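You operate a simulated robot arm through the tools that you are given. There is no shell and no other tool. Be economical: measure what you need, move in short steps, check, and stop when the job is done.

Carry out the task below with a simulated robot arm. There is one attempt and no reset: what you move stays moved.

TASK
Take the blue piece and leave it on top of the carton on the top of the wide trolley. Take the yellow tag from the top of the wide trolley and put it on top of the grey bale there. Take the blue tag on the top of the wide trolley and put it away on the oven bench. Take the grey coil on the top of the dark table and put it away on the top of the ledge. Take the core on the top of the dark table and put it away on the orange mat on the steel table. Press the white button two times. Fetch the blue block and set it on top of the blue bale on the top of the narrow trolley. Any order will do.

Only the result counts: the job must be done as asked and must still hold three seconds after the hand-in. Knocking over, shifting, dropping, spilling or breaking anything else fails it.

THE ROBOT
A 7-joint arm with a vacuum gripper on a trunk, on a base that drives. Base frame: it is fixed to the floor where the robot stands at the start and does not move with it; the origin is under the middle of the robot, x ahead of it, y to its left, z up; the surface under the hand at the start is at about z = 0.739. Readings come in m, rad, newtons and seconds.
Its first joint turns from -2.897 to 2.897 rad. Places, roughly: blue bale [3, 3.5, 0.75]; blue block (5x5x4 cm) [3, 3.3, 0.8]; blue piece (6x4x3 cm) [0.7, -0.1, 0.8]; blue tag [0.5, 0.25, 0.75]; carton [0.75, 0.25, 0.75]; core [1.25, 2.25, 0.75]; grey bale (15x9x6 cm) [0.6, 0.5, 0.8]; grey coil (7x6x5 cm) [1.1, 1.5, 0.8]; orange mat on the steel table (39x14 cm) [-3.92, 1.3, 0.86]; oven bench [3, 1.7, 0.8]; top of the ledge (244x15 cm) [-3.36, -1.54, 1.18]; white button [1.5, 2.3, 0.8]; yellow tag [0.75, 0, 0.75]. Payload 1.06 kg.
Tool frame: the origin (TCP) lies in the middle of the cups' lips, and z points out of the cups. The gripper has 1 cup of 0.024 m across, covering 0.024 by 0.024 m (tool x, y); the bellows give 0.008 m. With the vacuum on, a cup seals on a smooth face that it is pressed against (1 to 4 N); it does not hold porous or soft things. The pull reaches 23 N.
Orientation is that of the tool frame in the base frame, as a unit quaternion [w, x, y, z]. With the cups facing straight down, the tool's x points along the base's -x, its y along +y and its z along -z.

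THE INTERFACE
- The arm moves only by the tool move_arm. Its arguments are lists of equal length, an entry for each row: "delta_pos": the shift along the tool's x, y, z in cm, a list of three; "delta_rot": the turn, a rotation vector about the tool's x, y, z in rad, a list of three; "valve": the vacuum: 1 switches it on, 0 off. In form: {"delta_pos": [[x, y, z], ...], "delta_rot": [[wx, wy, wz], ...], "valve": [valve, ...]}. A call has 1 to 8 rows; each row shifts and turns the commanded pose from where the row before left it, along the tool's axes as they then stand. Each row takes 0.2 s and may step no farther than 0.05 m and 0.15 rad from the row before; otherwise, or with a gripper value out of range, the whole call is refused. A pose out of reach is approached as far as the arm can. The call stops where the force on the tool passes 40 N (or 10 N more than at its start, if that is more) or the arm is blocked; 0.2 s more then pass. The pull builds up within a second once a cup has sealed. Time passes only in rows, and 0.2 s behind the last, so rows that do not move give it time. The reply holds the time, the measured pose of the TCP, the force on the tool along the base axes and the pull of the vacuum, in the units named above and with some noise, with the torque about the TCP (base axes, N m) and any sound that the robot's microphone picked up.
- Cameras (640 x 400 px; columns grow to the right, rows downward): "scene" is now at [0.1712, 0.2277, 1.4594]; the picture's right is [0.25, -0.97, 0.00], its down [-0.80, -0.21, -0.57] and it looks along [0.55, 0.14, -0.82] (base axes); focal length 270 px, centre (320, 200). "wrist" rides on the gripper at [0.078, 0.019, -0.096] in the tool frame; the picture's right is [-0.24, 0.97, 0.00], its down [-0.71, -0.17, -0.69] and it looks along [-0.67, -0.16, 0.73] (tool axes); focal length 243 px, centre (320, 200). There is no depth. A picture from a camera that has moved, and an enlarged one, comes with that camera's place and axes in the base frame and with its lens.
- get_image(camera): a new picture of that camera. The clock stands still meanwhile.
- roll_base(legs): drives the robot by 1 to 6 legs, each [ahead, left, turn to the left] in m, m and rad, along the robot's own axes; the way and the turn of a leg run together, so that a leg with both is an arc; at most 1.5 m and 3.142 rad a leg. The arm and the cameras ride along, it lands a little off, and it stops where it bumps. It gives what a move gives.
- turn_head(pan, tilt): turns the head with the scene camera to pan (to the left, within 2.094 rad either way) and tilt (down, from -0.506 to 1.204), counted from straight ahead of the robot. It gives what a move gives.
- enlarge(camera, box): a new picture of the part [left, top, right, bottom] of that camera's present view, enlarged. The clock stands still meanwhile.
- sign_off(): hands the job in; it is judged then, once.

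Work in short steps. Places have to be worked out from the pictures, the camera data and where the tool is seen: move nearer, look again, correct. Check each grasp and each placing, and mend what went wrong. You have 196 turns and 182 pictures in all, those below and enlarged ones among them. Switch the vacuum off and draw the arm clear of the work before you hand the job in, unless the task says otherwise; then end with one line.

The tools are called after "Emit:" as a command line: name --argument value ..., lists and objects as JSON in quotes. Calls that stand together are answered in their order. move_arm: Moves the arm, as the interface text tells. Its arguments: {"type":"object","properties":{"delta_pos":{"type":"array","items":{"type":"array","items":{"type":"number"}}},"delta_rot":{"type":"array","items":{"type":"array","items":{"type":"number"}}},"valve":{"type":"array","items":{"type":"number"}}},"required":["delta_pos","delta_rot","valve"]} The other tools are called the same way: roll_base (legs) drives the base; turn_head (pan, tilt) turns the head that bears the scene camera; get_image (camera) takes a picture; enlarge (camera, box) takes an enlarged picture of a part of a camera's view; sign_off () hands the job in.

At the start:

```text
clock: 0.0
ee_pos: [0.5357, 0.2262, 1.0673]
ee_rot: [0.0, 0.0, 1.0, 0.0]
force: [0.2, 0.0, 0.3]
wrist_torque: [0.03, 0.0, -0.02]
pull: 0.0
robot x, y, heading: [-0.0015, -0.0041, -0.001]
head pan, tilt: [0.253, 0.965]
```

scene: 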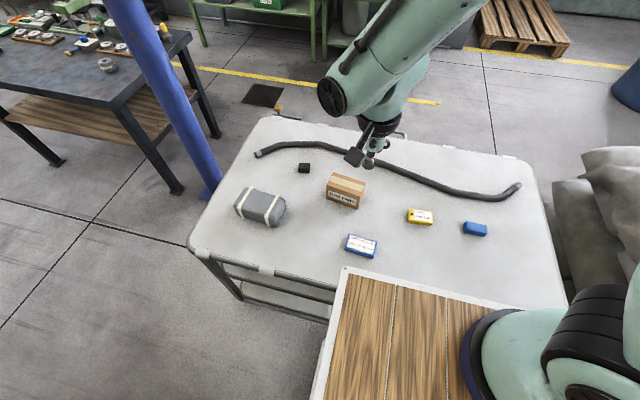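
wrist: 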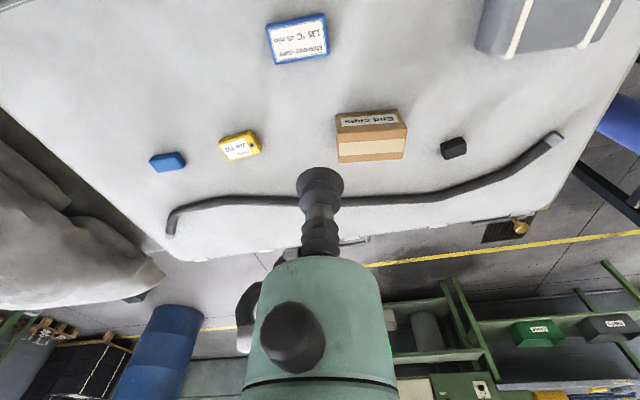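

The first views give rough places for the things on the wide trolley. I enlarge the trolley top to refine them.

Emit:
enlarge --camera "scene" --box '[220, 130, 540, 330]'

Emit:
enlarge --camera "wrist" --box '[120, 0, 440, 200]'

```text
2.00 times, centred on (380, 230) of scene
camera zoom: at [0.1712, 0.2277, 1.4594], right [0.25, -0.97, 0.0], down [-0.8, -0.21, -0.57], along [0.55, 0.14, -0.82], focal length 539 px, centre (200, 140)
```

zoom: 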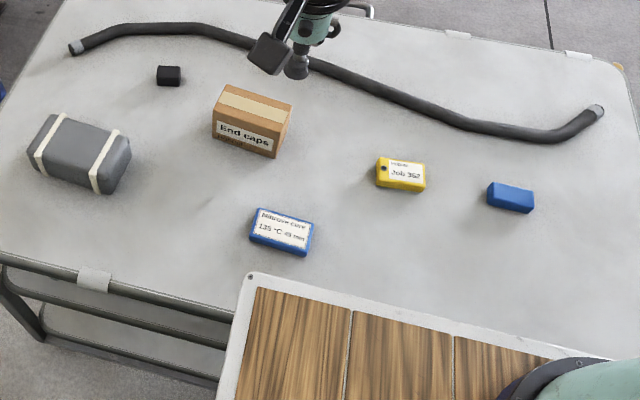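

```text
2.00 times, centred on (280, 100) of wrist
camera zoom: at [0.4565, 0.2462, 1.163], right [0.24, 0.97, 0.0], down [0.71, -0.17, 0.69], along [0.67, -0.16, -0.73], focal length 485 px, centre (400, 400)
```

zoom: 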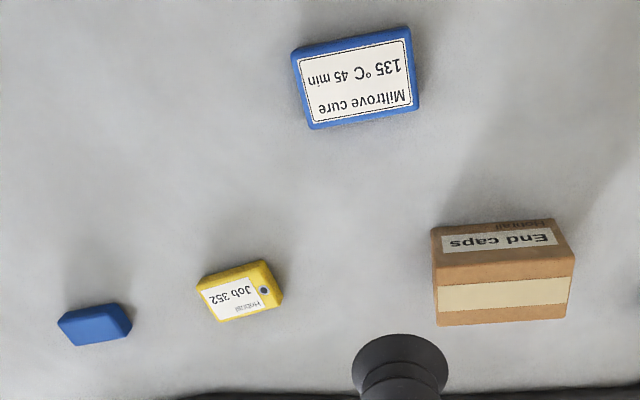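

The blue piece's top is at about (0.65, -0.113, 0.77). I move above it and look.

Emit:
move_arm --delta_pos '[[-1.4, -4.2, 2.0], [-1.4, -4.2, 2.0], [-1.4, -4.2, 2.0], [-1.4, -4.2, 2.0], [-1.4, -4.2, 2.0], [-1.4, -4.2, 2.0], [-1.4, -4.2, 2.0], [-1.4, -4.2, 2.0]]' --delta_rot '[[0, 0, 0], [0, 0, 0], [0, 0, 0], [0, 0, 0], [0, 0, 0], [0, 0, 0], [0, 0, 0], [0, 0, 0]]' --valve '[0, 0, 0, 0, 0, 0, 0, 0]'

Emit:
get_image --camera "wrist"

Emit:
get_image --camera "scene"

```text
clock: 1.8
ee_pos: [0.6464, -0.1088, 0.9076]
ee_rot: [0.0, -0.001, 1.0, 0.0]
force: [0.4, 0.1, -0.7]
wrist_torque: [-0.06, -0.01, 0.0]
pull: 0.1
robot x, y, heading: [-0.0009, -0.0012, 0.002]
head pan, tilt: [0.253, 0.965]
```

```text
177 pictures are left
camera wrist: at [0.5672, -0.0901, 1.0037], right [0.23, 0.97, 0.0], down [0.71, -0.17, 0.69], along [0.67, -0.16, -0.73], focal length 243 px, centre (320, 200)
```

wrist: 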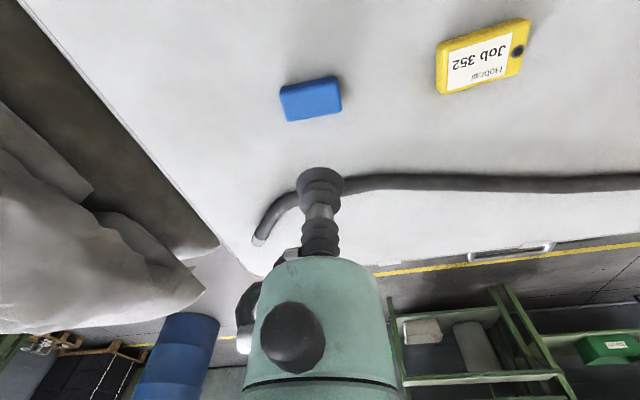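

```text
176 pictures are left
camera scene: at [0.1707, 0.2283, 1.4594], right [0.25, -0.97, 0.0], down [-0.8, -0.21, -0.57], along [0.55, 0.14, -0.82], focal length 270 px, centre (320, 200)
```

scene: 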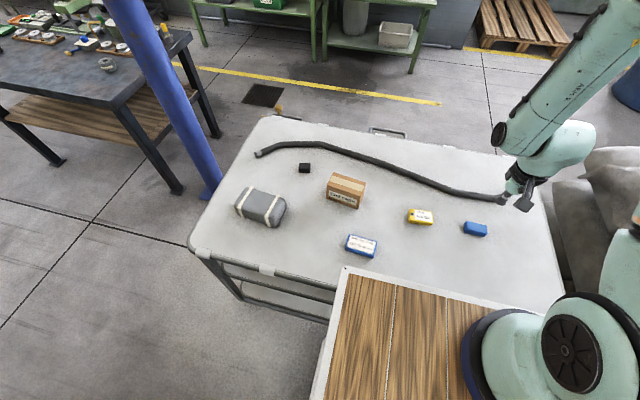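

The piece's top centre is at (0.649, -0.117). I come down to just above it.

Emit:
move_arm --delta_pos '[[-0.3, -0.8, 4.5], [0, 0, 4.5], [0, 0, 3.3], [0, 0, 0]]' --delta_rot '[[0, 0, 0], [0, 0, 0], [0, 0, 0], [0, 0, 0]]' --valve '[0, 0, 0, 0]'

Emit:
get_image --camera "wrist"

```text
clock: 2.8
ee_pos: [0.652, -0.1181, 0.7828]
ee_rot: [0.0, 0.0, 1.0, 0.0]
force: [0.3, 0.4, -0.5]
wrist_torque: [0.01, 0.0, -0.04]
pull: 0.0
robot x, y, heading: [0.0032, 0.0005, -0.004]
head pan, tilt: [0.253, 0.965]
```

```text
175 pictures are left
camera wrist: at [0.5723, -0.0985, 0.8796], right [0.23, 0.97, 0.0], down [0.71, -0.17, 0.69], along [0.67, -0.16, -0.73], focal length 243 px, centre (320, 200)
```

wrist: 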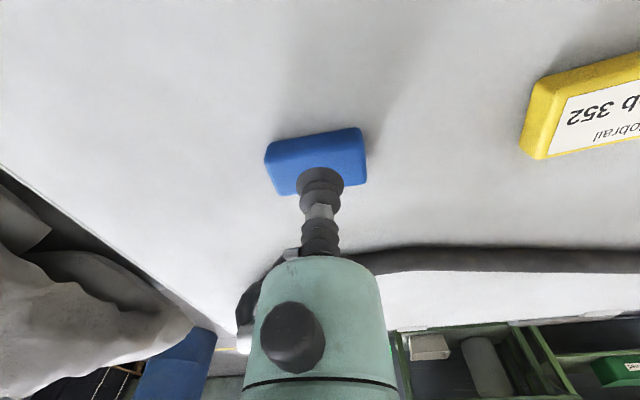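

It is centred over the piece. I switch the vacuum on and press gently.

Emit:
move_arm --delta_pos '[[0, 0, 1.2], [0, 0, 0.3], [0, 0, 0.2], [0, 0, 0], [0, 0, 0]]' --delta_rot '[[0, 0, 0], [0, 0, 0], [0, 0, 0], [0, 0, 0], [0, 0, 0]]' --valve '[1, 1, 1, 1, 1]'

```text
clock: 4.0
ee_pos: [0.6497, -0.1174, 0.7676]
ee_rot: [-0.001, 0.0, 1.0, 0.0]
force: [0.6, -0.3, -0.4]
wrist_torque: [-0.03, -0.02, 0.01]
pull: 0.1
robot x, y, heading: [-0.0018, -0.0023, -0.003]
head pan, tilt: [0.253, 0.965]
```

There is no contact yet, so I go down a few millimetres more.

Emit:
move_arm --delta_pos '[[0, 0, 0.2], [0, 0, 0.2], [0, 0, 0], [0, 0, 0]]' --delta_rot '[[0, 0, 0], [0, 0, 0], [0, 0, 0], [0, 0, 0]]' --valve '[1, 1, 1, 1]'

```text
clock: 5.0
ee_pos: [0.65, -0.1179, 0.763]
ee_rot: [-0.001, 0.0, 1.0, 0.0]
force: [0.6, -0.4, 0.3]
wrist_torque: [0.0, 0.01, -0.03]
pull: 0.0
robot x, y, heading: [0.0008, -0.0001, -0.003]
head pan, tilt: [0.253, 0.965]
```

Still no contact, so I keep going.

Emit:
move_arm --delta_pos '[[0, 0, 0.2], [0, 0, 0.2], [0, 0, 0], [0, 0, 0]]' --delta_rot '[[0, 0, 0], [0, 0, 0], [0, 0, 0], [0, 0, 0]]' --valve '[1, 1, 1, 1]'

Emit:
get_image --camera "wrist"

```text
clock: 6.0
ee_pos: [0.6491, -0.1184, 0.7589]
ee_rot: [0.0, -0.001, 1.0, 0.0]
force: [0.4, -1.9, 2.1]
wrist_torque: [0.02, 0.0, -0.02]
pull: 0.1
robot x, y, heading: [-0.0001, 0.0015, 0.001]
head pan, tilt: [0.253, 0.965]
```

```text
174 pictures are left
camera wrist: at [0.5712, -0.0977, 0.855], right [0.24, 0.97, 0.0], down [0.71, -0.17, 0.68], along [0.67, -0.16, -0.73], focal length 243 px, centre (320, 200)
```

wrist: 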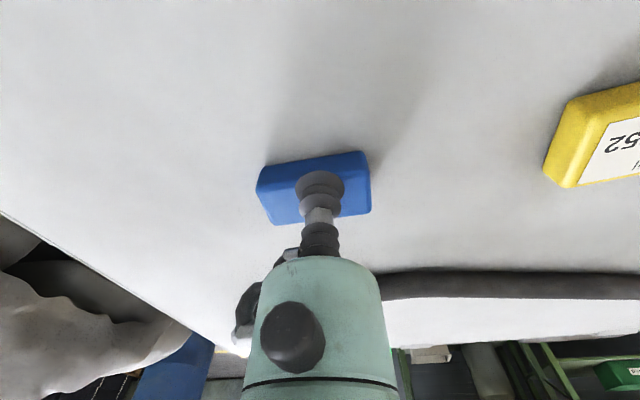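

There is contact at 2 N, with some sideways force. I press a little more and wait for a seal.

Emit:
move_arm --delta_pos '[[0, 0, 0.1], [0, 0, 0], [0, 0, 0], [0, 0, 0]]' --delta_rot '[[0, 0, 0], [0, 0, 0], [0, 0, 0], [0, 0, 0]]' --valve '[1, 1, 1, 1]'

Emit:
enlarge --camera "wrist" --box '[220, 120, 420, 245]'

```text
clock: 7.0
ee_pos: [0.6522, -0.1174, 0.7581]
ee_rot: [0.0, 0.0, 1.0, 0.001]
force: [0.2, -1.2, 2.2]
wrist_torque: [0.03, 0.0, 0.01]
pull: 0.0
robot x, y, heading: [-0.0014, 0.0003, -0.0]
head pan, tilt: [0.253, 0.965]
```

```text
3.20 times, centred on (320, 182) of wrist
camera zoom: at [0.5713, -0.0975, 0.854], right [0.24, 0.97, 0.0], down [0.71, -0.17, 0.69], along [0.67, -0.16, -0.73], focal length 776 px, centre (320, 256)
```

zoom: 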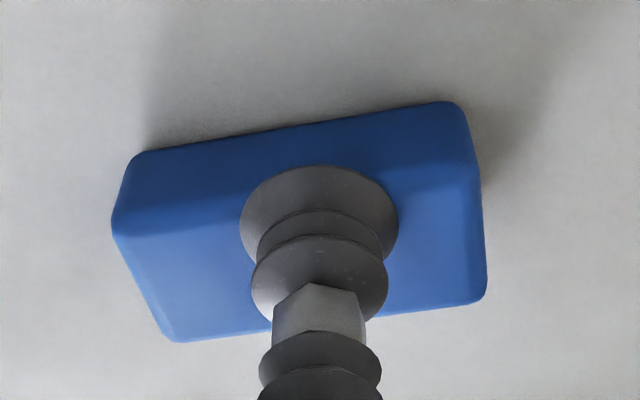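

The cup sits on the piece's near edge. The enlarged view puts the top face at x 0.645–0.675, y about -0.121, z about 0.76. I lift a little, shift 0.9 cm outward and press again.

Emit:
move_arm --delta_pos '[[0, 0, -1.0], [-0.9, -0.3, 0], [0, 0, 0.6], [0, 0, 0.2], [0, 0, 0.2], [0, 0, 0]]' --delta_rot '[[0, 0, 0], [0, 0, 0], [0, 0, 0], [0, 0, 0], [0, 0, 0], [0, 0, 0]]' --valve '[0, 0, 1, 1, 1, 1]'

Emit:
enlarge --camera "wrist" --box '[220, 120, 420, 245]'

```text
clock: 8.4
ee_pos: [0.6591, -0.1208, 0.7583]
ee_rot: [0.0, 0.0, 1.0, 0.0]
force: [0.1, -1.3, 9.8]
wrist_torque: [0.0, 0.02, 0.0]
pull: 23.3
robot x, y, heading: [-0.0003, -0.0016, 0.001]
head pan, tilt: [0.253, 0.965]
```

```text
3.20 times, centred on (320, 182) of wrist
camera zoom: at [0.5802, -0.1007, 0.854], right [0.24, 0.97, 0.0], down [0.71, -0.17, 0.69], along [0.67, -0.16, -0.73], focal length 776 px, centre (320, 256)
```

zoom: 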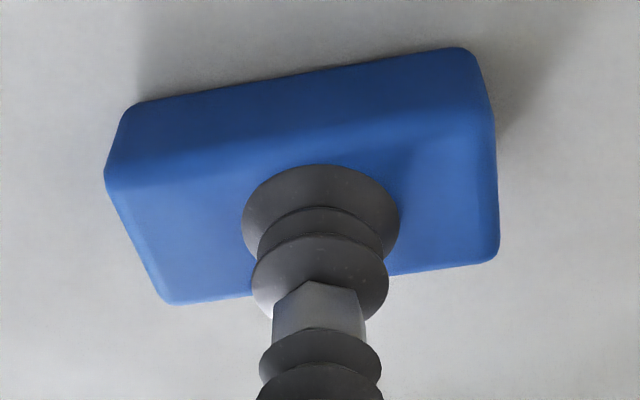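

It sealed with 23 N of pull. I lift the piece and swing it over toward the carton at (0.686, 0.28).

Emit:
move_arm --delta_pos '[[0, 0, -2], [0, 0, -4.5], [0, 0, -4.5], [0, 0, -4.5], [0, 4.8, 0], [0, 4.8, 0], [0, 4.8, 0], [0, 4.8, 0]]' --delta_rot '[[0, 0, 0], [0, 0, 0], [0, 0, 0], [0, 0, 0], [0, 0, 0], [0, 0, 0], [0, 0, 0], [0, 0, 0]]' --valve '[1, 1, 1, 1, 1, 1, 1, 1]'

Emit:
get_image --camera "wrist"

Emit:
enlarge --camera "scene" --box '[260, 130, 420, 230]'

```text
clock: 10.2
ee_pos: [0.6567, 0.0716, 0.9126]
ee_rot: [0.001, 0.001, 1.0, 0.0]
force: [0.3, -0.1, -0.1]
wrist_torque: [0.07, 0.01, -0.02]
pull: 22.6
robot x, y, heading: [0.0011, -0.0017, -0.0]
head pan, tilt: [0.253, 0.965]
```

```text
171 pictures are left
camera wrist: at [0.5784, 0.0916, 1.0092], right [0.24, 0.97, 0.0], down [0.71, -0.17, 0.68], along [0.67, -0.16, -0.73], focal length 243 px, centre (320, 200)
```

wrist: 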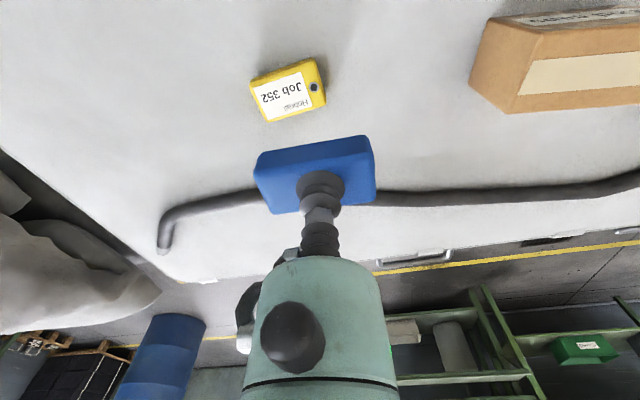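

```text
4.00 times, centred on (340, 180) of scene
camera zoom: at [0.1716, 0.2271, 1.4595], right [0.25, -0.97, 0.0], down [-0.8, -0.21, -0.57], along [0.55, 0.14, -0.82], focal length 1079 px, centre (240, 280)
```

zoom: 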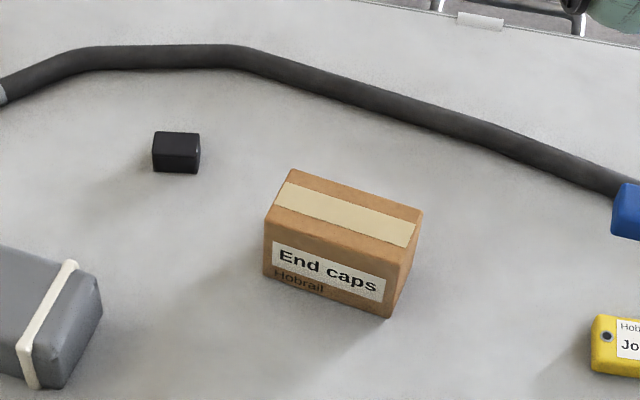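

Both views agree on the carton: top centre at (0.688, 0.277), z about 0.808. I go above it.

Emit:
move_arm --delta_pos '[[-0.6, 4.1, 0], [-0.6, 4.1, 0], [-0.6, 4.1, 0], [-0.6, 4.1, 0], [-0.6, 4.0, 0], [0, 0, 3], [0, 0, 2.5], [0, 0, 0]]' --delta_rot '[[0, 0, 0], [0, 0, 0], [0, 0, 0], [0, 0, 0], [0, 0, 0], [0, 0, 0], [0, 0, 0], [0, 0, 0]]' --valve '[1, 1, 1, 1, 1, 1, 1, 1]'

Emit:
get_image --camera "wrist"

Emit:
enlarge --camera "scene" --box '[260, 130, 420, 230]'

```text
clock: 12.0
ee_pos: [0.693, 0.2772, 0.8586]
ee_rot: [0.0, 0.0, 1.0, -0.001]
force: [-0.8, 0.9, -0.6]
wrist_torque: [-0.01, 0.03, 0.02]
pull: 23.0
robot x, y, heading: [-0.0007, 0.0006, -0.0]
head pan, tilt: [0.253, 0.965]
```

```text
169 pictures are left
camera wrist: at [0.613, 0.2966, 0.9542], right [0.24, 0.97, 0.0], down [0.71, -0.17, 0.68], along [0.67, -0.16, -0.73], focal length 243 px, centre (320, 200)
```

wrist: 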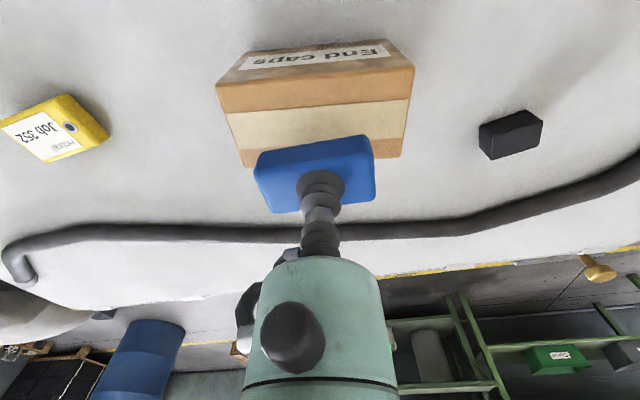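

```text
4.00 times, centred on (340, 180) of scene
camera zoom: at [0.1712, 0.2278, 1.4594], right [0.25, -0.97, 0.0], down [-0.8, -0.21, -0.57], along [0.55, 0.14, -0.82], focal length 1079 px, centre (240, 280)
```

zoom: 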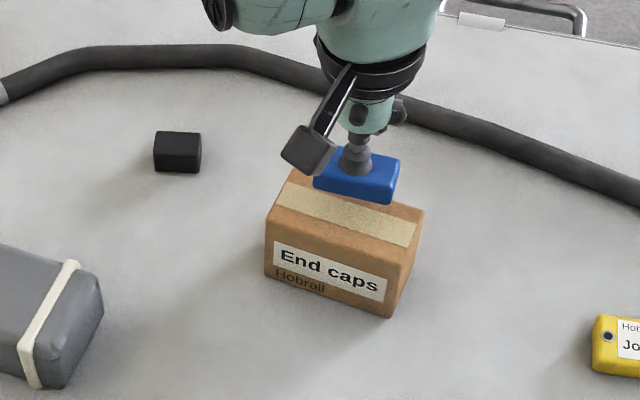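

The piece hangs about 2 cm over the carton. I lower it in small steps until contact.

Emit:
move_arm --delta_pos '[[0.4, 0, 1.4], [0, 0, 0.4], [0, 0, 0.3], [0, 0, 0]]' --delta_rot '[[0, 0, 0], [0, 0, 0], [0, 0, 0], [0, 0, 0]]' --valve '[1, 1, 1, 1]'

Emit:
get_image --camera "wrist"

```text
clock: 13.0
ee_pos: [0.6874, 0.275, 0.837]
ee_rot: [0.0, 0.001, 1.0, 0.0]
force: [-0.5, -0.1, -1.1]
wrist_torque: [0.05, -0.02, 0.0]
pull: 22.8
robot x, y, heading: [0.0033, 0.001, -0.003]
head pan, tilt: [0.253, 0.965]
```

```text
167 pictures are left
camera wrist: at [0.6077, 0.2956, 0.9333], right [0.24, 0.97, 0.0], down [0.71, -0.17, 0.69], along [0.67, -0.16, -0.73], focal length 243 px, centre (320, 200)
```

wrist: 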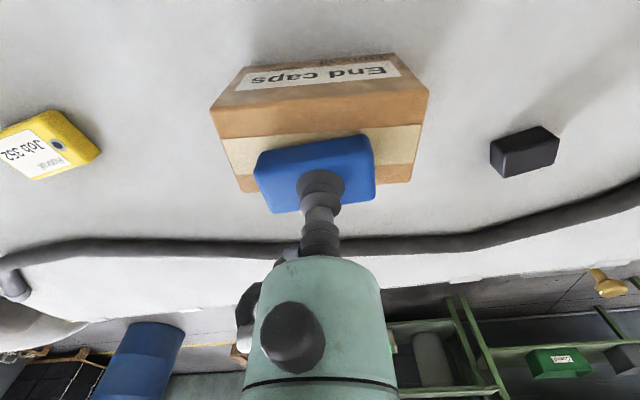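

The piece sits slightly far on the carton, so I shift it 0.7 cm nearer. Then I continue down.

Emit:
move_arm --delta_pos '[[0.7, 0, 0], [0, 0, 0.2], [0, 0, 0.2], [0, 0, 0]]' --delta_rot '[[0, 0, 0], [0, 0, 0], [0, 0, 0], [0, 0, 0]]' --valve '[1, 1, 1, 1]'

```text
clock: 14.0
ee_pos: [0.6793, 0.2759, 0.834]
ee_rot: [0.0, 0.0, 1.0, 0.001]
force: [3.4, 1.1, 13.2]
wrist_torque: [-0.08, 0.01, -0.01]
pull: 22.5
robot x, y, heading: [0.0027, 0.0024, -0.005]
head pan, tilt: [0.253, 0.965]
```

It has touched down at z 0.834. I ease off, release, wait and lift away.

Emit:
move_arm --delta_pos '[[0, 0, -0.2], [0, 0, 0], [0, 0, 0], [0, 0, 0], [0, 0, -0.5], [0, 0, -1], [0, 0, -4], [0, 0, -4]]' --delta_rot '[[0, 0, 0], [0, 0, 0], [0, 0, 0], [0, 0, 0], [0, 0, 0], [0, 0, 0], [0, 0, 0], [0, 0, 0]]' --valve '[1, 0, 0, 0, 0, 0, 0, 0]'

Emit:
get_image --camera "wrist"

Emit:
get_image --camera "scene"

```text
clock: 15.8
ee_pos: [0.681, 0.2733, 0.9298]
ee_rot: [-0.001, 0.0, 1.0, 0.0]
force: [-0.8, 0.2, -0.2]
wrist_torque: [0.0, -0.02, -0.01]
pull: 0.1
robot x, y, heading: [-0.0022, -0.0016, 0.002]
head pan, tilt: [0.253, 0.965]
```

```text
166 pictures are left
camera wrist: at [0.602, 0.2942, 1.0257], right [0.24, 0.97, 0.0], down [0.71, -0.17, 0.68], along [0.67, -0.16, -0.73], focal length 243 px, centre (320, 200)
```

wrist: 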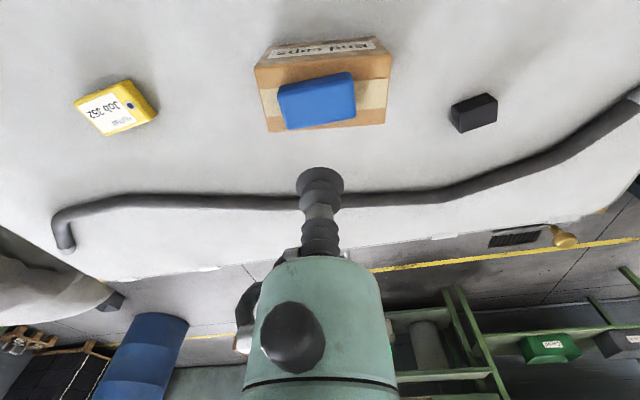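

```text
165 pictures are left
camera scene: at [0.1715, 0.228, 1.4593], right [0.25, -0.97, 0.0], down [-0.8, -0.21, -0.57], along [0.55, 0.14, -0.82], focal length 270 px, centre (320, 200)
```

scene: 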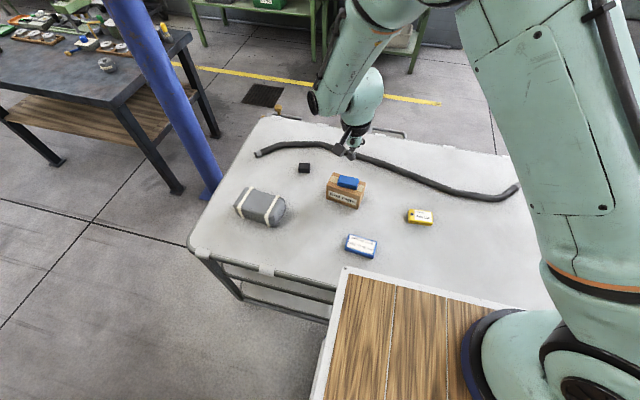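

The blue piece rests on the carton. Next is the yellow tag, at about (0.663, 0.040); I move over it.

Emit:
move_arm --delta_pos '[[0.3, -4.6, 0], [0.3, -4.6, 0], [0.4, -4.6, 1], [0.4, -4.6, 1], [0.4, -4.6, 2], [0, 0, 4], [0, 0, 1], [0, 0, 0]]' --delta_rot '[[0, 0, 0], [0, 0, 0], [0, 0, 0], [0, 0, 0], [0, 0, 0], [0, 0, 0], [0, 0, 0], [0, 0, 0]]' --valve '[0, 0, 0, 0, 0, 0, 0, 0]'

Emit:
get_image --camera "wrist"

```text
refused: row 5 steps farther than a row can; nothing moved
```

```text
164 pictures are left
camera wrist: at [0.602, 0.2942, 1.0257], right [0.24, 0.97, 0.0], down [0.71, -0.17, 0.68], along [0.67, -0.16, -0.73], focal length 243 px, centre (320, 200)
```

wrist: 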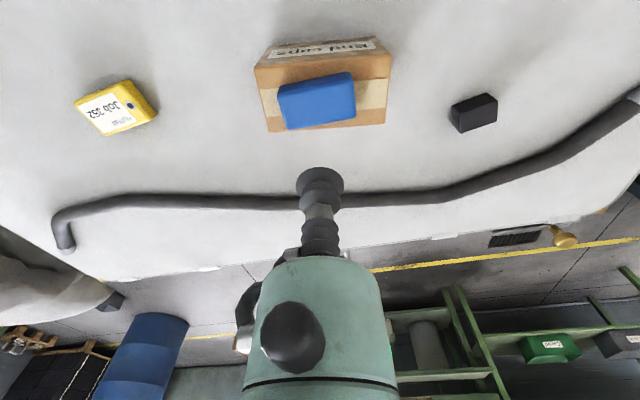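

Row 5 was too long, so I shorten the steps and resend.

Emit:
move_arm --delta_pos '[[0.3, -4.6, 0], [0.3, -4.6, 0], [0.4, -4.6, 1], [0.4, -4.6, 1], [0.4, -4.6, 1], [0, 0, 4], [0, 0, 3], [0, 0, 0]]' --delta_rot '[[0, 0, 0], [0, 0, 0], [0, 0, 0], [0, 0, 0], [0, 0, 0], [0, 0, 0], [0, 0, 0], [0, 0, 0]]' --valve '[0, 0, 0, 0, 0, 0, 0, 0]'

Emit:
get_image --camera "wrist"

```text
clock: 17.6
ee_pos: [0.6601, 0.0452, 0.8297]
ee_rot: [0.001, 0.0, 1.0, 0.0]
force: [-0.1, 0.6, 0.2]
wrist_torque: [-0.01, -0.01, 0.03]
pull: 0.1
robot x, y, heading: [0.0014, 0.0005, 0.001]
head pan, tilt: [0.253, 0.965]
```

```text
163 pictures are left
camera wrist: at [0.5809, 0.0635, 0.9256], right [0.24, 0.97, 0.0], down [0.71, -0.17, 0.69], along [0.67, -0.16, -0.73], focal length 243 px, centre (320, 200)
```

wrist: 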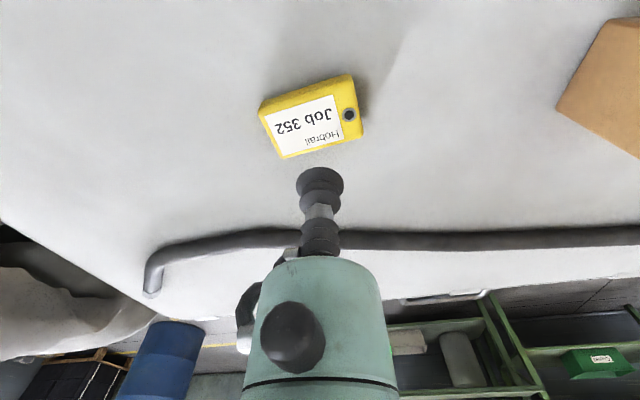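

The label centre is at (0.660, 0.033) by this closer view. I align and come down close.

Emit:
move_arm --delta_pos '[[0, -1.2, 3.5], [0, 0, 1.8], [0, 0, 0]]' --delta_rot '[[0, 0, 0], [0, 0, 0], [0, 0, 0]]' --valve '[0, 0, 0]'

Emit:
enlarge --camera "wrist" --box '[220, 100, 420, 225]'

```text
clock: 18.4
ee_pos: [0.6603, 0.0333, 0.7748]
ee_rot: [0.0, 0.0, 1.0, 0.001]
force: [1.0, 0.0, -0.9]
wrist_torque: [-0.02, -0.02, 0.02]
pull: 0.1
robot x, y, heading: [0.0003, -0.0015, 0.001]
head pan, tilt: [0.253, 0.965]
```

```text
3.20 times, centred on (320, 162) of wrist
camera zoom: at [0.5814, 0.0533, 0.8714], right [0.24, 0.97, 0.0], down [0.71, -0.17, 0.68], along [0.67, -0.16, -0.73], focal length 776 px, centre (320, 320)
```

zoom: 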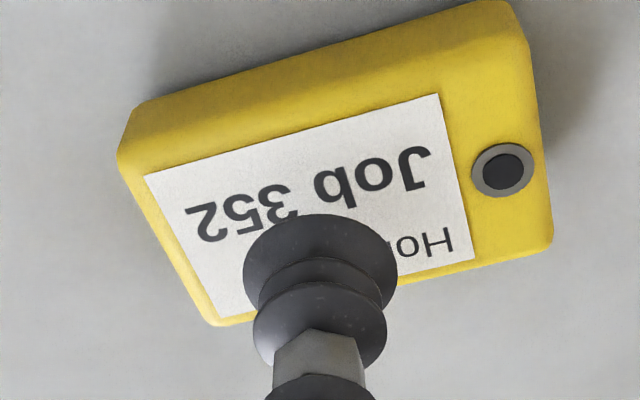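

It is centred on the label. I press with the vacuum on.

Emit:
move_arm --delta_pos '[[0, 0, 1.2], [0, 0, 0.3], [0, 0, 0.3], [0, 0, 0.2], [0, 0, 0], [0, 0, 0]]' --delta_rot '[[0, 0, 0], [0, 0, 0], [0, 0, 0], [0, 0, 0], [0, 0, 0], [0, 0, 0]]' --valve '[1, 1, 1, 1, 1, 1]'

```text
clock: 19.8
ee_pos: [0.661, 0.0323, 0.7573]
ee_rot: [0.0, 0.0, 1.0, 0.0]
force: [2.9, -0.9, 7.5]
wrist_torque: [0.0, -0.01, -0.04]
pull: 23.0
robot x, y, heading: [-0.0041, -0.0001, 0.005]
head pan, tilt: [0.253, 0.965]
```

Sealed. I lift and carry the tag toward the grey bale.

Emit:
move_arm --delta_pos '[[0, 0, -2], [0, 0, -4.5], [0, 0, -4.5], [0, 0, -4.5], [0, 0, -3.5], [1.0, 4.8, 0], [1.0, 4.8, 0], [1.0, 4.8, 0]]' --delta_rot '[[0, 0, 0], [0, 0, 0], [0, 0, 0], [0, 0, 0], [0, 0, 0], [0, 0, 0], [0, 0, 0], [0, 0, 0]]' --valve '[1, 1, 1, 1, 1, 1, 1, 1]'

Emit:
move_arm --delta_pos '[[1.0, 4.8, 0], [1.0, 4.8, 0], [1.0, 4.8, 0], [1.0, 4.8, 0], [1.0, 4.8, 0], [1.0, 4.8, 0], [0, 4.0, 0]]' --delta_rot '[[0, 0, 0], [0, 0, 0], [0, 0, 0], [0, 0, 0], [0, 0, 0], [0, 0, 0], [0, 0, 0]]' --valve '[1, 1, 1, 1, 1, 1, 1]'

Emit:
get_image --camera "wrist"

Emit:
enlarge --camera "scene" --box '[180, 150, 340, 250]'

```text
clock: 21.6
ee_pos: [0.6321, 0.178, 0.9485]
ee_rot: [0.0, 0.001, 1.0, 0.0]
force: [0.2, -0.4, -0.3]
wrist_torque: [0.02, 0.03, -0.01]
pull: 23.2
robot x, y, heading: [0.0, 0.0025, -0.006]
head pan, tilt: [0.253, 0.965]
```

```text
clock: 23.2
ee_pos: [0.5695, 0.5039, 0.9475]
ee_rot: [0.0, 0.0, 1.0, 0.001]
force: [0.2, 0.0, -0.7]
wrist_torque: [0.01, 0.01, 0.01]
pull: 23.2
robot x, y, heading: [-0.0, 0.0015, 0.001]
head pan, tilt: [0.253, 0.965]
```

```text
161 pictures are left
camera wrist: at [0.4906, 0.5251, 1.0432], right [0.24, 0.97, 0.0], down [0.71, -0.17, 0.69], along [0.67, -0.16, -0.73], focal length 243 px, centre (320, 200)
```

wrist: 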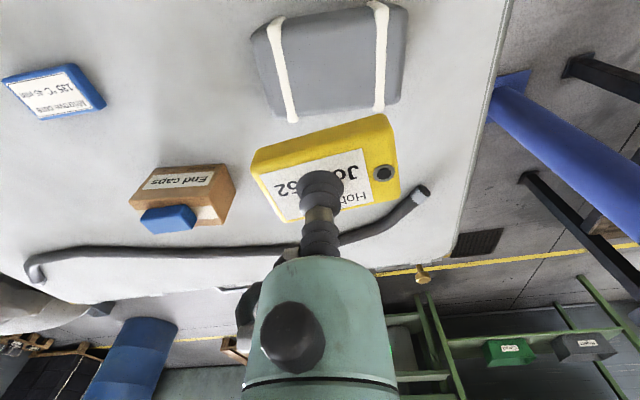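

```text
4.00 times, centred on (260, 200) of scene
camera zoom: at [0.1713, 0.2275, 1.4594], right [0.25, -0.97, 0.0], down [-0.8, -0.21, -0.57], along [0.55, 0.14, -0.82], focal length 1079 px, centre (560, 200)
```

zoom: 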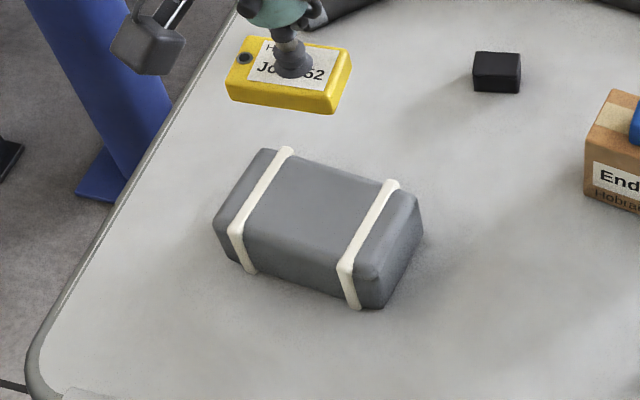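

The bale's top centre is at about (0.562, 0.517), with the straps about 8.5 cm apart. I turn the tag about 79° so it lies between the straps.

Emit:
move_arm --delta_pos '[[0.1, 0.6, 0], [0.1, 0.6, 0], [0, 0, 0], [0, 0, 0], [0, 0, 0]]' --delta_rot '[[0, 0, 0], [0, 0, 0], [0, 0, -0.1374], [0, 0, -0.1374], [0, 0, -0.1374]]' --valve '[1, 1, 1, 1, 1]'

Emit:
move_arm --delta_pos '[[0, 0, 0], [0, 0, 0], [0, 0, 0], [0, 0, 0], [0, 0, 0], [0, 0, 0], [0, 0, 0], [0, 0, 0]]' --delta_rot '[[0, 0, -0.1374], [0, 0, -0.1374], [0, 0, -0.1374], [0, 0, -0.1374], [0, 0, -0.1374], [0, 0, -0.1374], [0, 0, -0.1374], [0, 0, 0]]' --valve '[1, 1, 1, 1, 1, 1, 1, 1]'

Emit:
get_image --camera "wrist"

Emit:
enlarge --camera "scene" --box '[180, 150, 340, 250]'

```text
clock: 24.4
ee_pos: [0.5682, 0.5171, 0.9485]
ee_rot: [0.0, -0.205, 0.979, 0.0]
force: [0.5, 0.3, 0.4]
wrist_torque: [0.02, 0.0, 0.0]
pull: 23.0
robot x, y, heading: [-0.0031, -0.003, 0.001]
head pan, tilt: [0.253, 0.965]
```

```text
clock: 26.2
ee_pos: [0.5683, 0.518, 0.9466]
ee_rot: [0.0, -0.635, 0.773, 0.0]
force: [-0.1, -0.6, -0.3]
wrist_torque: [-0.02, 0.01, -0.01]
pull: 22.4
robot x, y, heading: [0.0011, -0.0026, 0.003]
head pan, tilt: [0.253, 0.965]
```

```text
159 pictures are left
camera wrist: at [0.5338, 0.4456, 1.0429], right [-0.91, 0.42, 0.0], down [0.31, 0.66, 0.68], along [0.29, 0.62, -0.73], focal length 243 px, centre (320, 200)
```

wrist: 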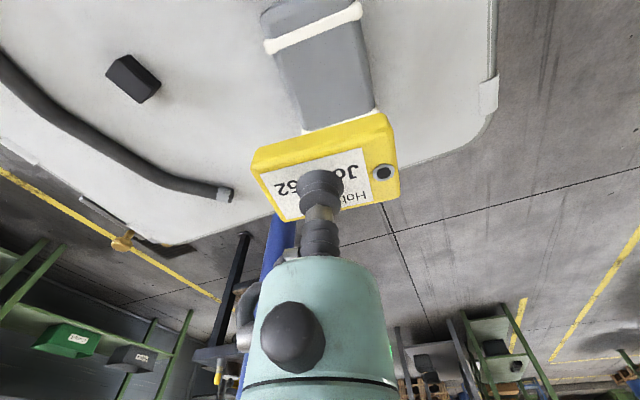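

```text
4.00 times, centred on (260, 200) of scene
camera zoom: at [0.1712, 0.2278, 1.4594], right [0.25, -0.97, 0.0], down [-0.8, -0.21, -0.57], along [0.55, 0.14, -0.82], focal length 1079 px, centre (560, 200)
```

zoom: 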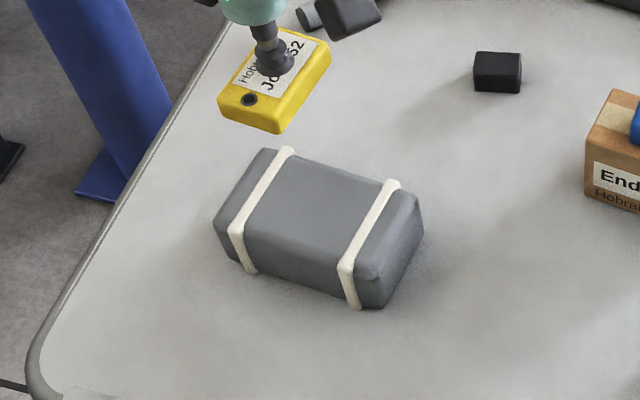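

The tag is parallel to the straps and over the gap. I trim 0.4 cm and descend to just above the bale.

Emit:
move_arm --delta_pos '[[0.08, 0.39, 4], [0, 0, 4], [0, 0, 2.5], [0, 0, 0]]' --delta_rot '[[0, 0, 0], [0, 0, 0], [0, 0, 0], [0, 0, 0]]' --valve '[1, 1, 1, 1]'

Emit:
get_image --camera "wrist"

Emit:
enlarge --camera "scene" --box '[180, 150, 340, 250]'

```text
clock: 27.2
ee_pos: [0.5657, 0.519, 0.8407]
ee_rot: [0.0, -0.634, 0.773, 0.0]
force: [0.2, 0.2, -1.4]
wrist_torque: [-0.01, -0.01, -0.02]
pull: 23.3
robot x, y, heading: [-0.0008, 0.0028, 0.002]
head pan, tilt: [0.253, 0.965]
```

```text
157 pictures are left
camera wrist: at [0.5307, 0.4462, 0.9362], right [-0.91, 0.42, 0.0], down [0.31, 0.66, 0.69], along [0.29, 0.62, -0.73], focal length 243 px, centre (320, 200)
```

wrist: 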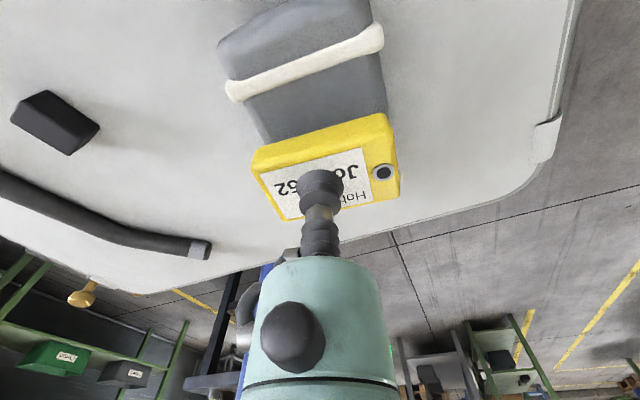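

```text
4.00 times, centred on (260, 200) of scene
camera zoom: at [0.1712, 0.2278, 1.4594], right [0.25, -0.97, 0.0], down [-0.8, -0.21, -0.57], along [0.55, 0.14, -0.82], focal length 1079 px, centre (560, 200)
```

zoom: 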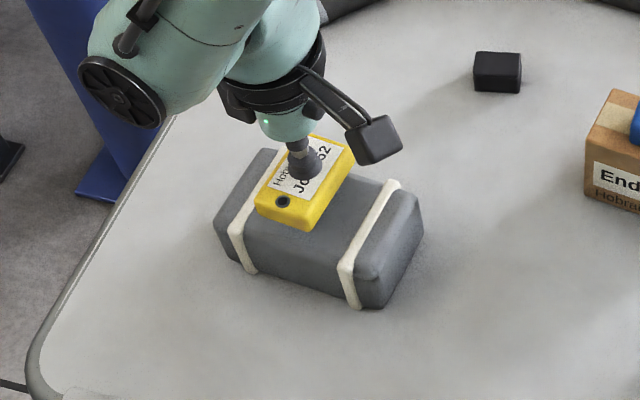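

The tag hangs about 1 cm toward the left strap. I shift it 1 cm along the bale and lower it slowly.

Emit:
move_arm --delta_pos '[[1.0, 0, 0.8], [0, 0, 0.4], [0, 0, 0.3], [0, 0, 0.3], [0, 0, 0]]' --delta_rot '[[0, 0, 0], [0, 0, 0], [0, 0, 0], [0, 0, 0], [0, 0, 0]]' --valve '[1, 1, 1, 1, 1]'

Emit:
enlarge --camera "scene" --box '[180, 150, 340, 250]'

```text
clock: 28.4
ee_pos: [0.5611, 0.5078, 0.8242]
ee_rot: [0.0, -0.634, 0.774, 0.0]
force: [0.7, 0.6, -0.3]
wrist_torque: [-0.01, 0.02, 0.03]
pull: 22.8
robot x, y, heading: [0.0032, -0.0032, 0.001]
head pan, tilt: [0.253, 0.965]
```

```text
4.00 times, centred on (260, 200) of scene
camera zoom: at [0.1712, 0.2278, 1.4594], right [0.25, -0.97, 0.0], down [-0.8, -0.21, -0.57], along [0.55, 0.14, -0.82], focal length 1079 px, centre (560, 200)
```

zoom: 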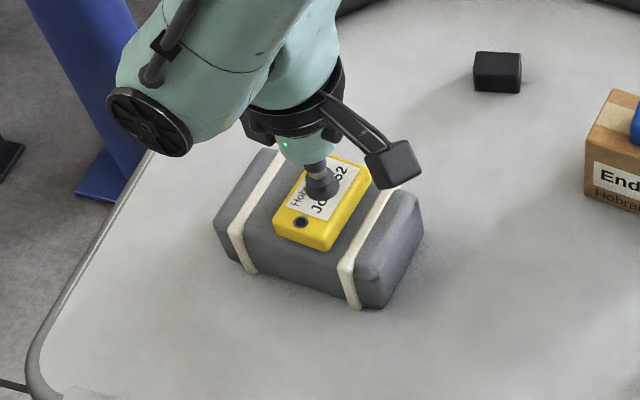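

The tag is centred between the straps. I lower the last millimetres.

Emit:
move_arm --delta_pos '[[0, 0, 0.3], [0, 0, 0.2], [0, 0, 0]]' --delta_rot '[[0, 0, 0], [0, 0, 0], [0, 0, 0]]' --valve '[1, 1, 1]'

```text
clock: 29.2
ee_pos: [0.5618, 0.5076, 0.8193]
ee_rot: [0.0, -0.633, 0.774, 0.0]
force: [0.3, 0.4, -0.6]
wrist_torque: [-0.05, 0.07, -0.01]
pull: 23.1
robot x, y, heading: [-0.0021, -0.0006, -0.002]
head pan, tilt: [0.253, 0.965]
```

There is no contact yet, so I continue.

Emit:
move_arm --delta_pos '[[0, 0, 0.2], [0, 0, 0.2], [0, 0, 0]]' --delta_rot '[[0, 0, 0], [0, 0, 0], [0, 0, 0]]' --valve '[1, 1, 1]'

```text
clock: 30.0
ee_pos: [0.5636, 0.508, 0.8159]
ee_rot: [0.002, -0.634, 0.773, 0.0]
force: [1.8, 0.1, 15.9]
wrist_torque: [0.01, 0.04, -0.03]
pull: 22.8
robot x, y, heading: [0.0026, -0.0037, -0.005]
head pan, tilt: [0.253, 0.965]
```

It is in contact. I ease off, release and lift.

Emit:
move_arm --delta_pos '[[0, 0, -0.2], [0, 0, 0], [0, 0, 0], [0, 0, 0], [0, 0, -0.5], [0, 0, -1], [0, 0, -4], [0, 0, -4]]' --delta_rot '[[0, 0, 0], [0, 0, 0], [0, 0, 0], [0, 0, 0], [0, 0, 0], [0, 0, 0], [0, 0, 0], [0, 0, 0]]' --valve '[1, 0, 0, 0, 0, 0, 0, 0]'

Emit:
get_image --camera "scene"

```text
clock: 31.8
ee_pos: [0.5614, 0.5068, 0.9121]
ee_rot: [-0.001, -0.634, 0.773, 0.0]
force: [-0.2, -0.5, -0.3]
wrist_torque: [-0.01, 0.03, 0.0]
pull: 0.0
robot x, y, heading: [-0.0021, -0.0029, -0.003]
head pan, tilt: [0.253, 0.965]
```

```text
154 pictures are left
camera scene: at [0.1714, 0.228, 1.4593], right [0.25, -0.97, 0.0], down [-0.8, -0.21, -0.57], along [0.55, 0.14, -0.82], focal length 270 px, centre (320, 200)
```

scene: 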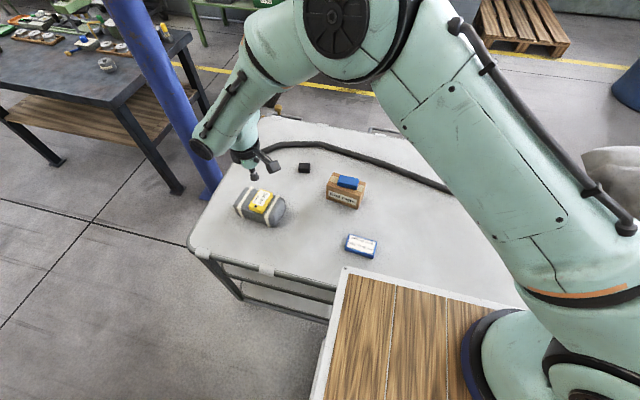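

The tag lies on the bale. I turn the tool back and then go to the blue tag at about (0.52, 0.198).

Emit:
move_arm --delta_pos '[[0, 0, -2], [0, 0, -2], [0, 0, 0], [0, 0, 0], [0, 0, 0], [0, 0, 0], [0, 0, 0], [0, 0, 0]]' --delta_rot '[[0, 0, 0.1374], [0, 0, 0.1374], [0, 0, 0.1374], [0, 0, 0.1374], [0, 0, 0.1374], [0, 0, 0.1374], [0, 0, 0.1374], [0, 0, 0.1374]]' --valve '[0, 0, 0, 0, 0, 0, 0, 0]'

Emit:
move_arm --delta_pos '[[0, 0, 0], [0, 0, 0], [0.6, -4.9, 0], [0.7, -4.9, 0], [0.7, -4.9, 0], [0.7, -4.9, 0], [0.7, -4.9, 0], [0.7, -4.9, 0]]' --delta_rot '[[0, 0, 0.1374], [0, 0, 0.1374], [0, 0, 0], [0, 0, 0], [0, 0, 0], [0, 0, 0], [0, 0, 0], [0, 0, 0]]' --valve '[0, 0, 0, 0, 0, 0, 0, 0]'

Emit:
move_arm --delta_pos '[[0, -1.5, 4], [0, 0, 4], [0, 0, 3], [0, 0, 0]]' --delta_rot '[[0, 0, 0], [0, 0, 0], [0, 0, 0], [0, 0, 0]]' --valve '[0, 0, 0, 0]'

Emit:
get_image --camera "wrist"

```text
clock: 33.6
ee_pos: [0.5631, 0.5079, 0.9519]
ee_rot: [0.0, -0.137, 0.991, 0.0]
force: [-0.1, -0.8, 0.0]
wrist_torque: [0.0, 0.01, 0.0]
pull: 0.0
robot x, y, heading: [0.0012, 0.0012, 0.001]
head pan, tilt: [0.253, 0.965]
```

```text
clock: 35.4
ee_pos: [0.5215, 0.2161, 0.951]
ee_rot: [0.0, -0.001, 1.0, 0.0]
force: [0.5, 1.0, 0.1]
wrist_torque: [0.02, 0.0, -0.01]
pull: 0.0
robot x, y, heading: [0.0006, 0.0021, 0.0]
head pan, tilt: [0.253, 0.965]
```

```text
clock: 36.4
ee_pos: [0.5201, 0.1993, 0.8417]
ee_rot: [0.0, 0.0, 1.0, 0.0]
force: [0.5, -0.6, 0.7]
wrist_torque: [0.0, -0.01, 0.01]
pull: 0.1
robot x, y, heading: [0.0017, 0.0009, -0.002]
head pan, tilt: [0.253, 0.965]
```

```text
153 pictures are left
camera wrist: at [0.4409, 0.2195, 0.9374], right [0.23, 0.97, 0.0], down [0.71, -0.17, 0.69], along [0.67, -0.16, -0.73], focal length 243 px, centre (320, 200)
```

wrist: 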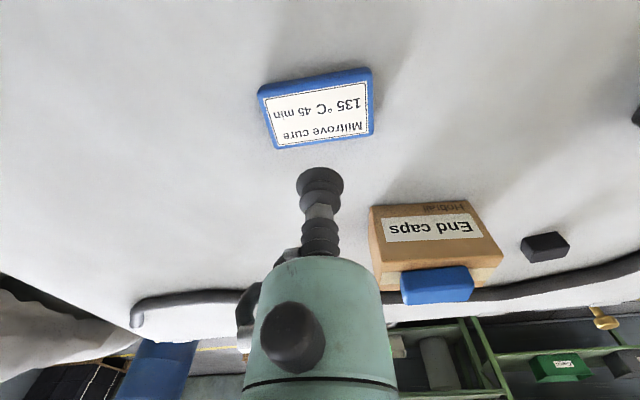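

The label centre is at (0.519, 0.199), right below the cup. I descend and seal.

Emit:
move_arm --delta_pos '[[0, 0, 4], [0, 0, 3.2], [0, 0, 0.6], [0, 0, 0.3], [0, 0, 0.3], [0, 0, 0], [0, 0, 0]]' --delta_rot '[[0, 0, 0], [0, 0, 0], [0, 0, 0], [0, 0, 0], [0, 0, 0], [0, 0, 0], [0, 0, 0]]' --valve '[0, 0, 1, 1, 1, 1, 1]'

```text
clock: 38.0
ee_pos: [0.5203, 0.1979, 0.7574]
ee_rot: [0.0, 0.0, 1.0, 0.0]
force: [-1.0, 0.1, -1.0]
wrist_torque: [0.01, 0.05, -0.02]
pull: 23.1
robot x, y, heading: [-0.0026, -0.0009, -0.002]
head pan, tilt: [0.253, 0.965]
```

Sealed. I lift the tag to a carry height and look around with the head to plan the drive.

Emit:
move_arm --delta_pos '[[0, 0, -2], [0, 0, -4.5], [0, 0, -4.5], [0, 0, -4.5], [0, 0, -4.5], [0, 0, -4.5], [0, 0, -4.5]]' --delta_rot '[[0, 0, 0], [0, 0, 0], [0, 0, 0], [0, 0, 0], [0, 0, 0], [0, 0, 0], [0, 0, 0]]' --valve '[1, 1, 1, 1, 1, 1, 1]'

Emit:
turn_head --pan 0.7 --tilt 0.4

Emit:
get_image --camera "scene"

Emit:
turn_head --pan 1.8 --tilt 0.5

Emit:
get_image --camera "scene"

```text
clock: 39.6
ee_pos: [0.524, 0.1958, 1.0486]
ee_rot: [0.0, 0.0, 1.0, 0.0]
force: [0.5, 0.2, -0.4]
wrist_torque: [0.0, 0.05, 0.0]
pull: 23.0
robot x, y, heading: [-0.0008, 0.0007, -0.002]
head pan, tilt: [0.253, 0.965]
```

```text
clock: 40.6
ee_pos: [0.5231, 0.1968, 1.0466]
ee_rot: [0.0, 0.0, 1.0, 0.0]
force: [0.3, -0.3, -0.8]
wrist_torque: [0.01, 0.01, 0.03]
pull: 22.5
robot x, y, heading: [0.0003, -0.0021, 0.0]
head pan, tilt: [0.7, 0.4]
```

```text
152 pictures are left
camera scene: at [0.1727, 0.2693, 1.5072], right [0.64, -0.77, 0.0], down [-0.3, -0.25, -0.92], along [0.7, 0.59, -0.39], focal length 270 px, centre (320, 200)
```

scene: 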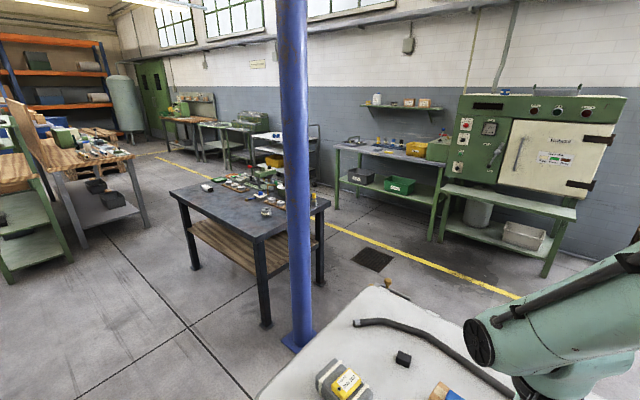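

```text
clock: 41.9
ee_pos: [0.5228, 0.197, 1.0476]
ee_rot: [-0.001, 0.0, 1.0, 0.0]
force: [-0.7, 0.7, 0.2]
wrist_torque: [-0.03, -0.01, 0.03]
pull: 22.8
robot x, y, heading: [0.0001, 0.0011, 0.001]
head pan, tilt: [1.799, 0.499]
```

```text
151 pictures are left
camera scene: at [0.0812, 0.2984, 1.4981], right [0.97, 0.23, 0.0], down [0.11, -0.47, -0.88], along [-0.2, 0.86, -0.48], focal length 270 px, centre (320, 200)
```

scene: 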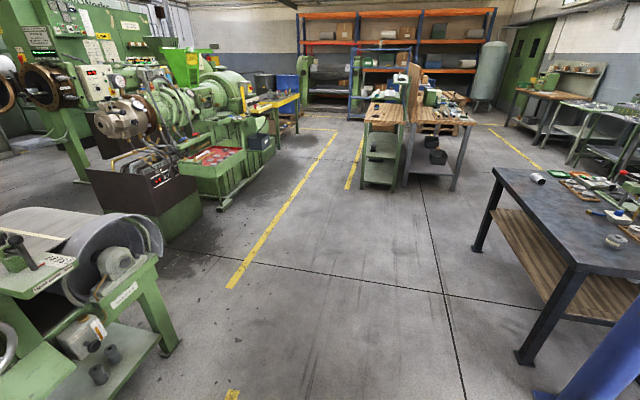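

The mint-green bench at (3, 1.65) fits the oven bench. The gap by the pillar is too tight, so I back off and strafe left along x ≈ -0.15, then look again.

Emit:
roll_base --legs '[[-0.15, 0, 0], [0, 1.4, 0]]'

Emit:
turn_head --pan 0.9 --tilt 0.4

Emit:
get_image --camera "scene"

```text
clock: 49.8
ee_pos: [0.3601, 1.5881, 1.0476]
ee_rot: [0.0, -0.006, 1.0, 0.0]
force: [-0.1, 0.3, -0.9]
wrist_torque: [0.01, 0.03, 0.0]
pull: 22.0
robot x, y, heading: [-0.1623, 1.3837, 0.017]
head pan, tilt: [1.799, 0.499]
```

```text
clock: 51.0
ee_pos: [0.3613, 1.59, 1.0479]
ee_rot: [0.0, -0.006, 1.0, 0.0]
force: [-0.6, -0.1, -1.5]
wrist_torque: [0.04, 0.01, 0.03]
pull: 22.1
robot x, y, heading: [-0.1594, 1.3834, 0.012]
head pan, tilt: [0.901, 0.4]
```

```text
150 pictures are left
camera scene: at [-0.0048, 1.6703, 1.5072], right [0.79, -0.61, 0.0], down [-0.24, -0.31, -0.92], along [0.56, 0.73, -0.39], focal length 270 px, centre (320, 200)
```

scene: 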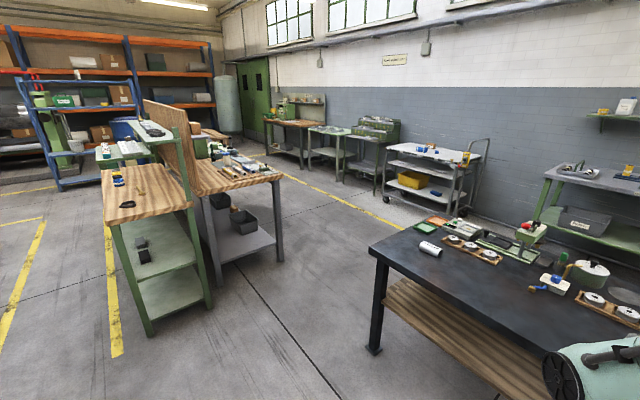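

The gap between the dark table (y ≤ 2.4) and the wooden bench (y ≥ 3.37) is free. I strafe to y ≈ 2.9 and then go forward in stages.

Emit:
roll_base --legs '[[0, 1.5, -0.012], [1.2, 0, 0]]'

Emit:
turn_head --pan 0.0 --tilt 0.4

Emit:
get_image --camera "scene"

```text
clock: 64.0
ee_pos: [1.5327, 3.0974, 1.0469]
ee_rot: [0.0, -0.005, 1.0, 0.0]
force: [-1.1, -0.9, -0.4]
wrist_torque: [-0.04, -0.02, 0.01]
pull: 22.5
robot x, y, heading: [1.0108, 2.8937, 0.013]
head pan, tilt: [0.901, 0.4]
```

```text
clock: 65.2
ee_pos: [1.5319, 3.0966, 1.0488]
ee_rot: [0.0, -0.007, 1.0, 0.0]
force: [-0.2, -0.6, -1.4]
wrist_torque: [-0.02, -0.02, 0.03]
pull: 22.6
robot x, y, heading: [1.0109, 2.8912, 0.013]
head pan, tilt: [0.0, 0.4]
```

```text
149 pictures are left
camera scene: at [1.2039, 3.1052, 1.5072], right [0.01, -1.0, 0.0], down [-0.39, -0.01, -0.92], along [0.92, 0.01, -0.39], focal length 270 px, centre (320, 200)
```

scene: 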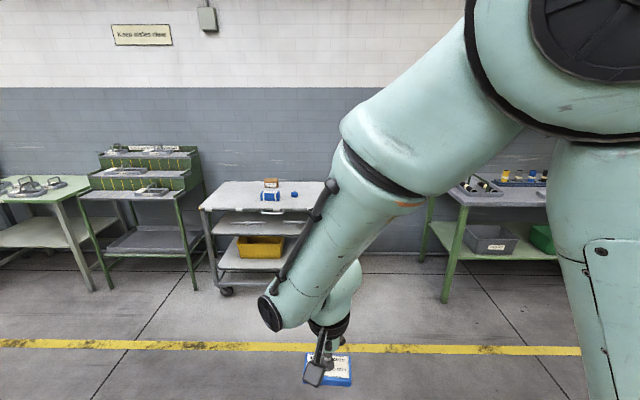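

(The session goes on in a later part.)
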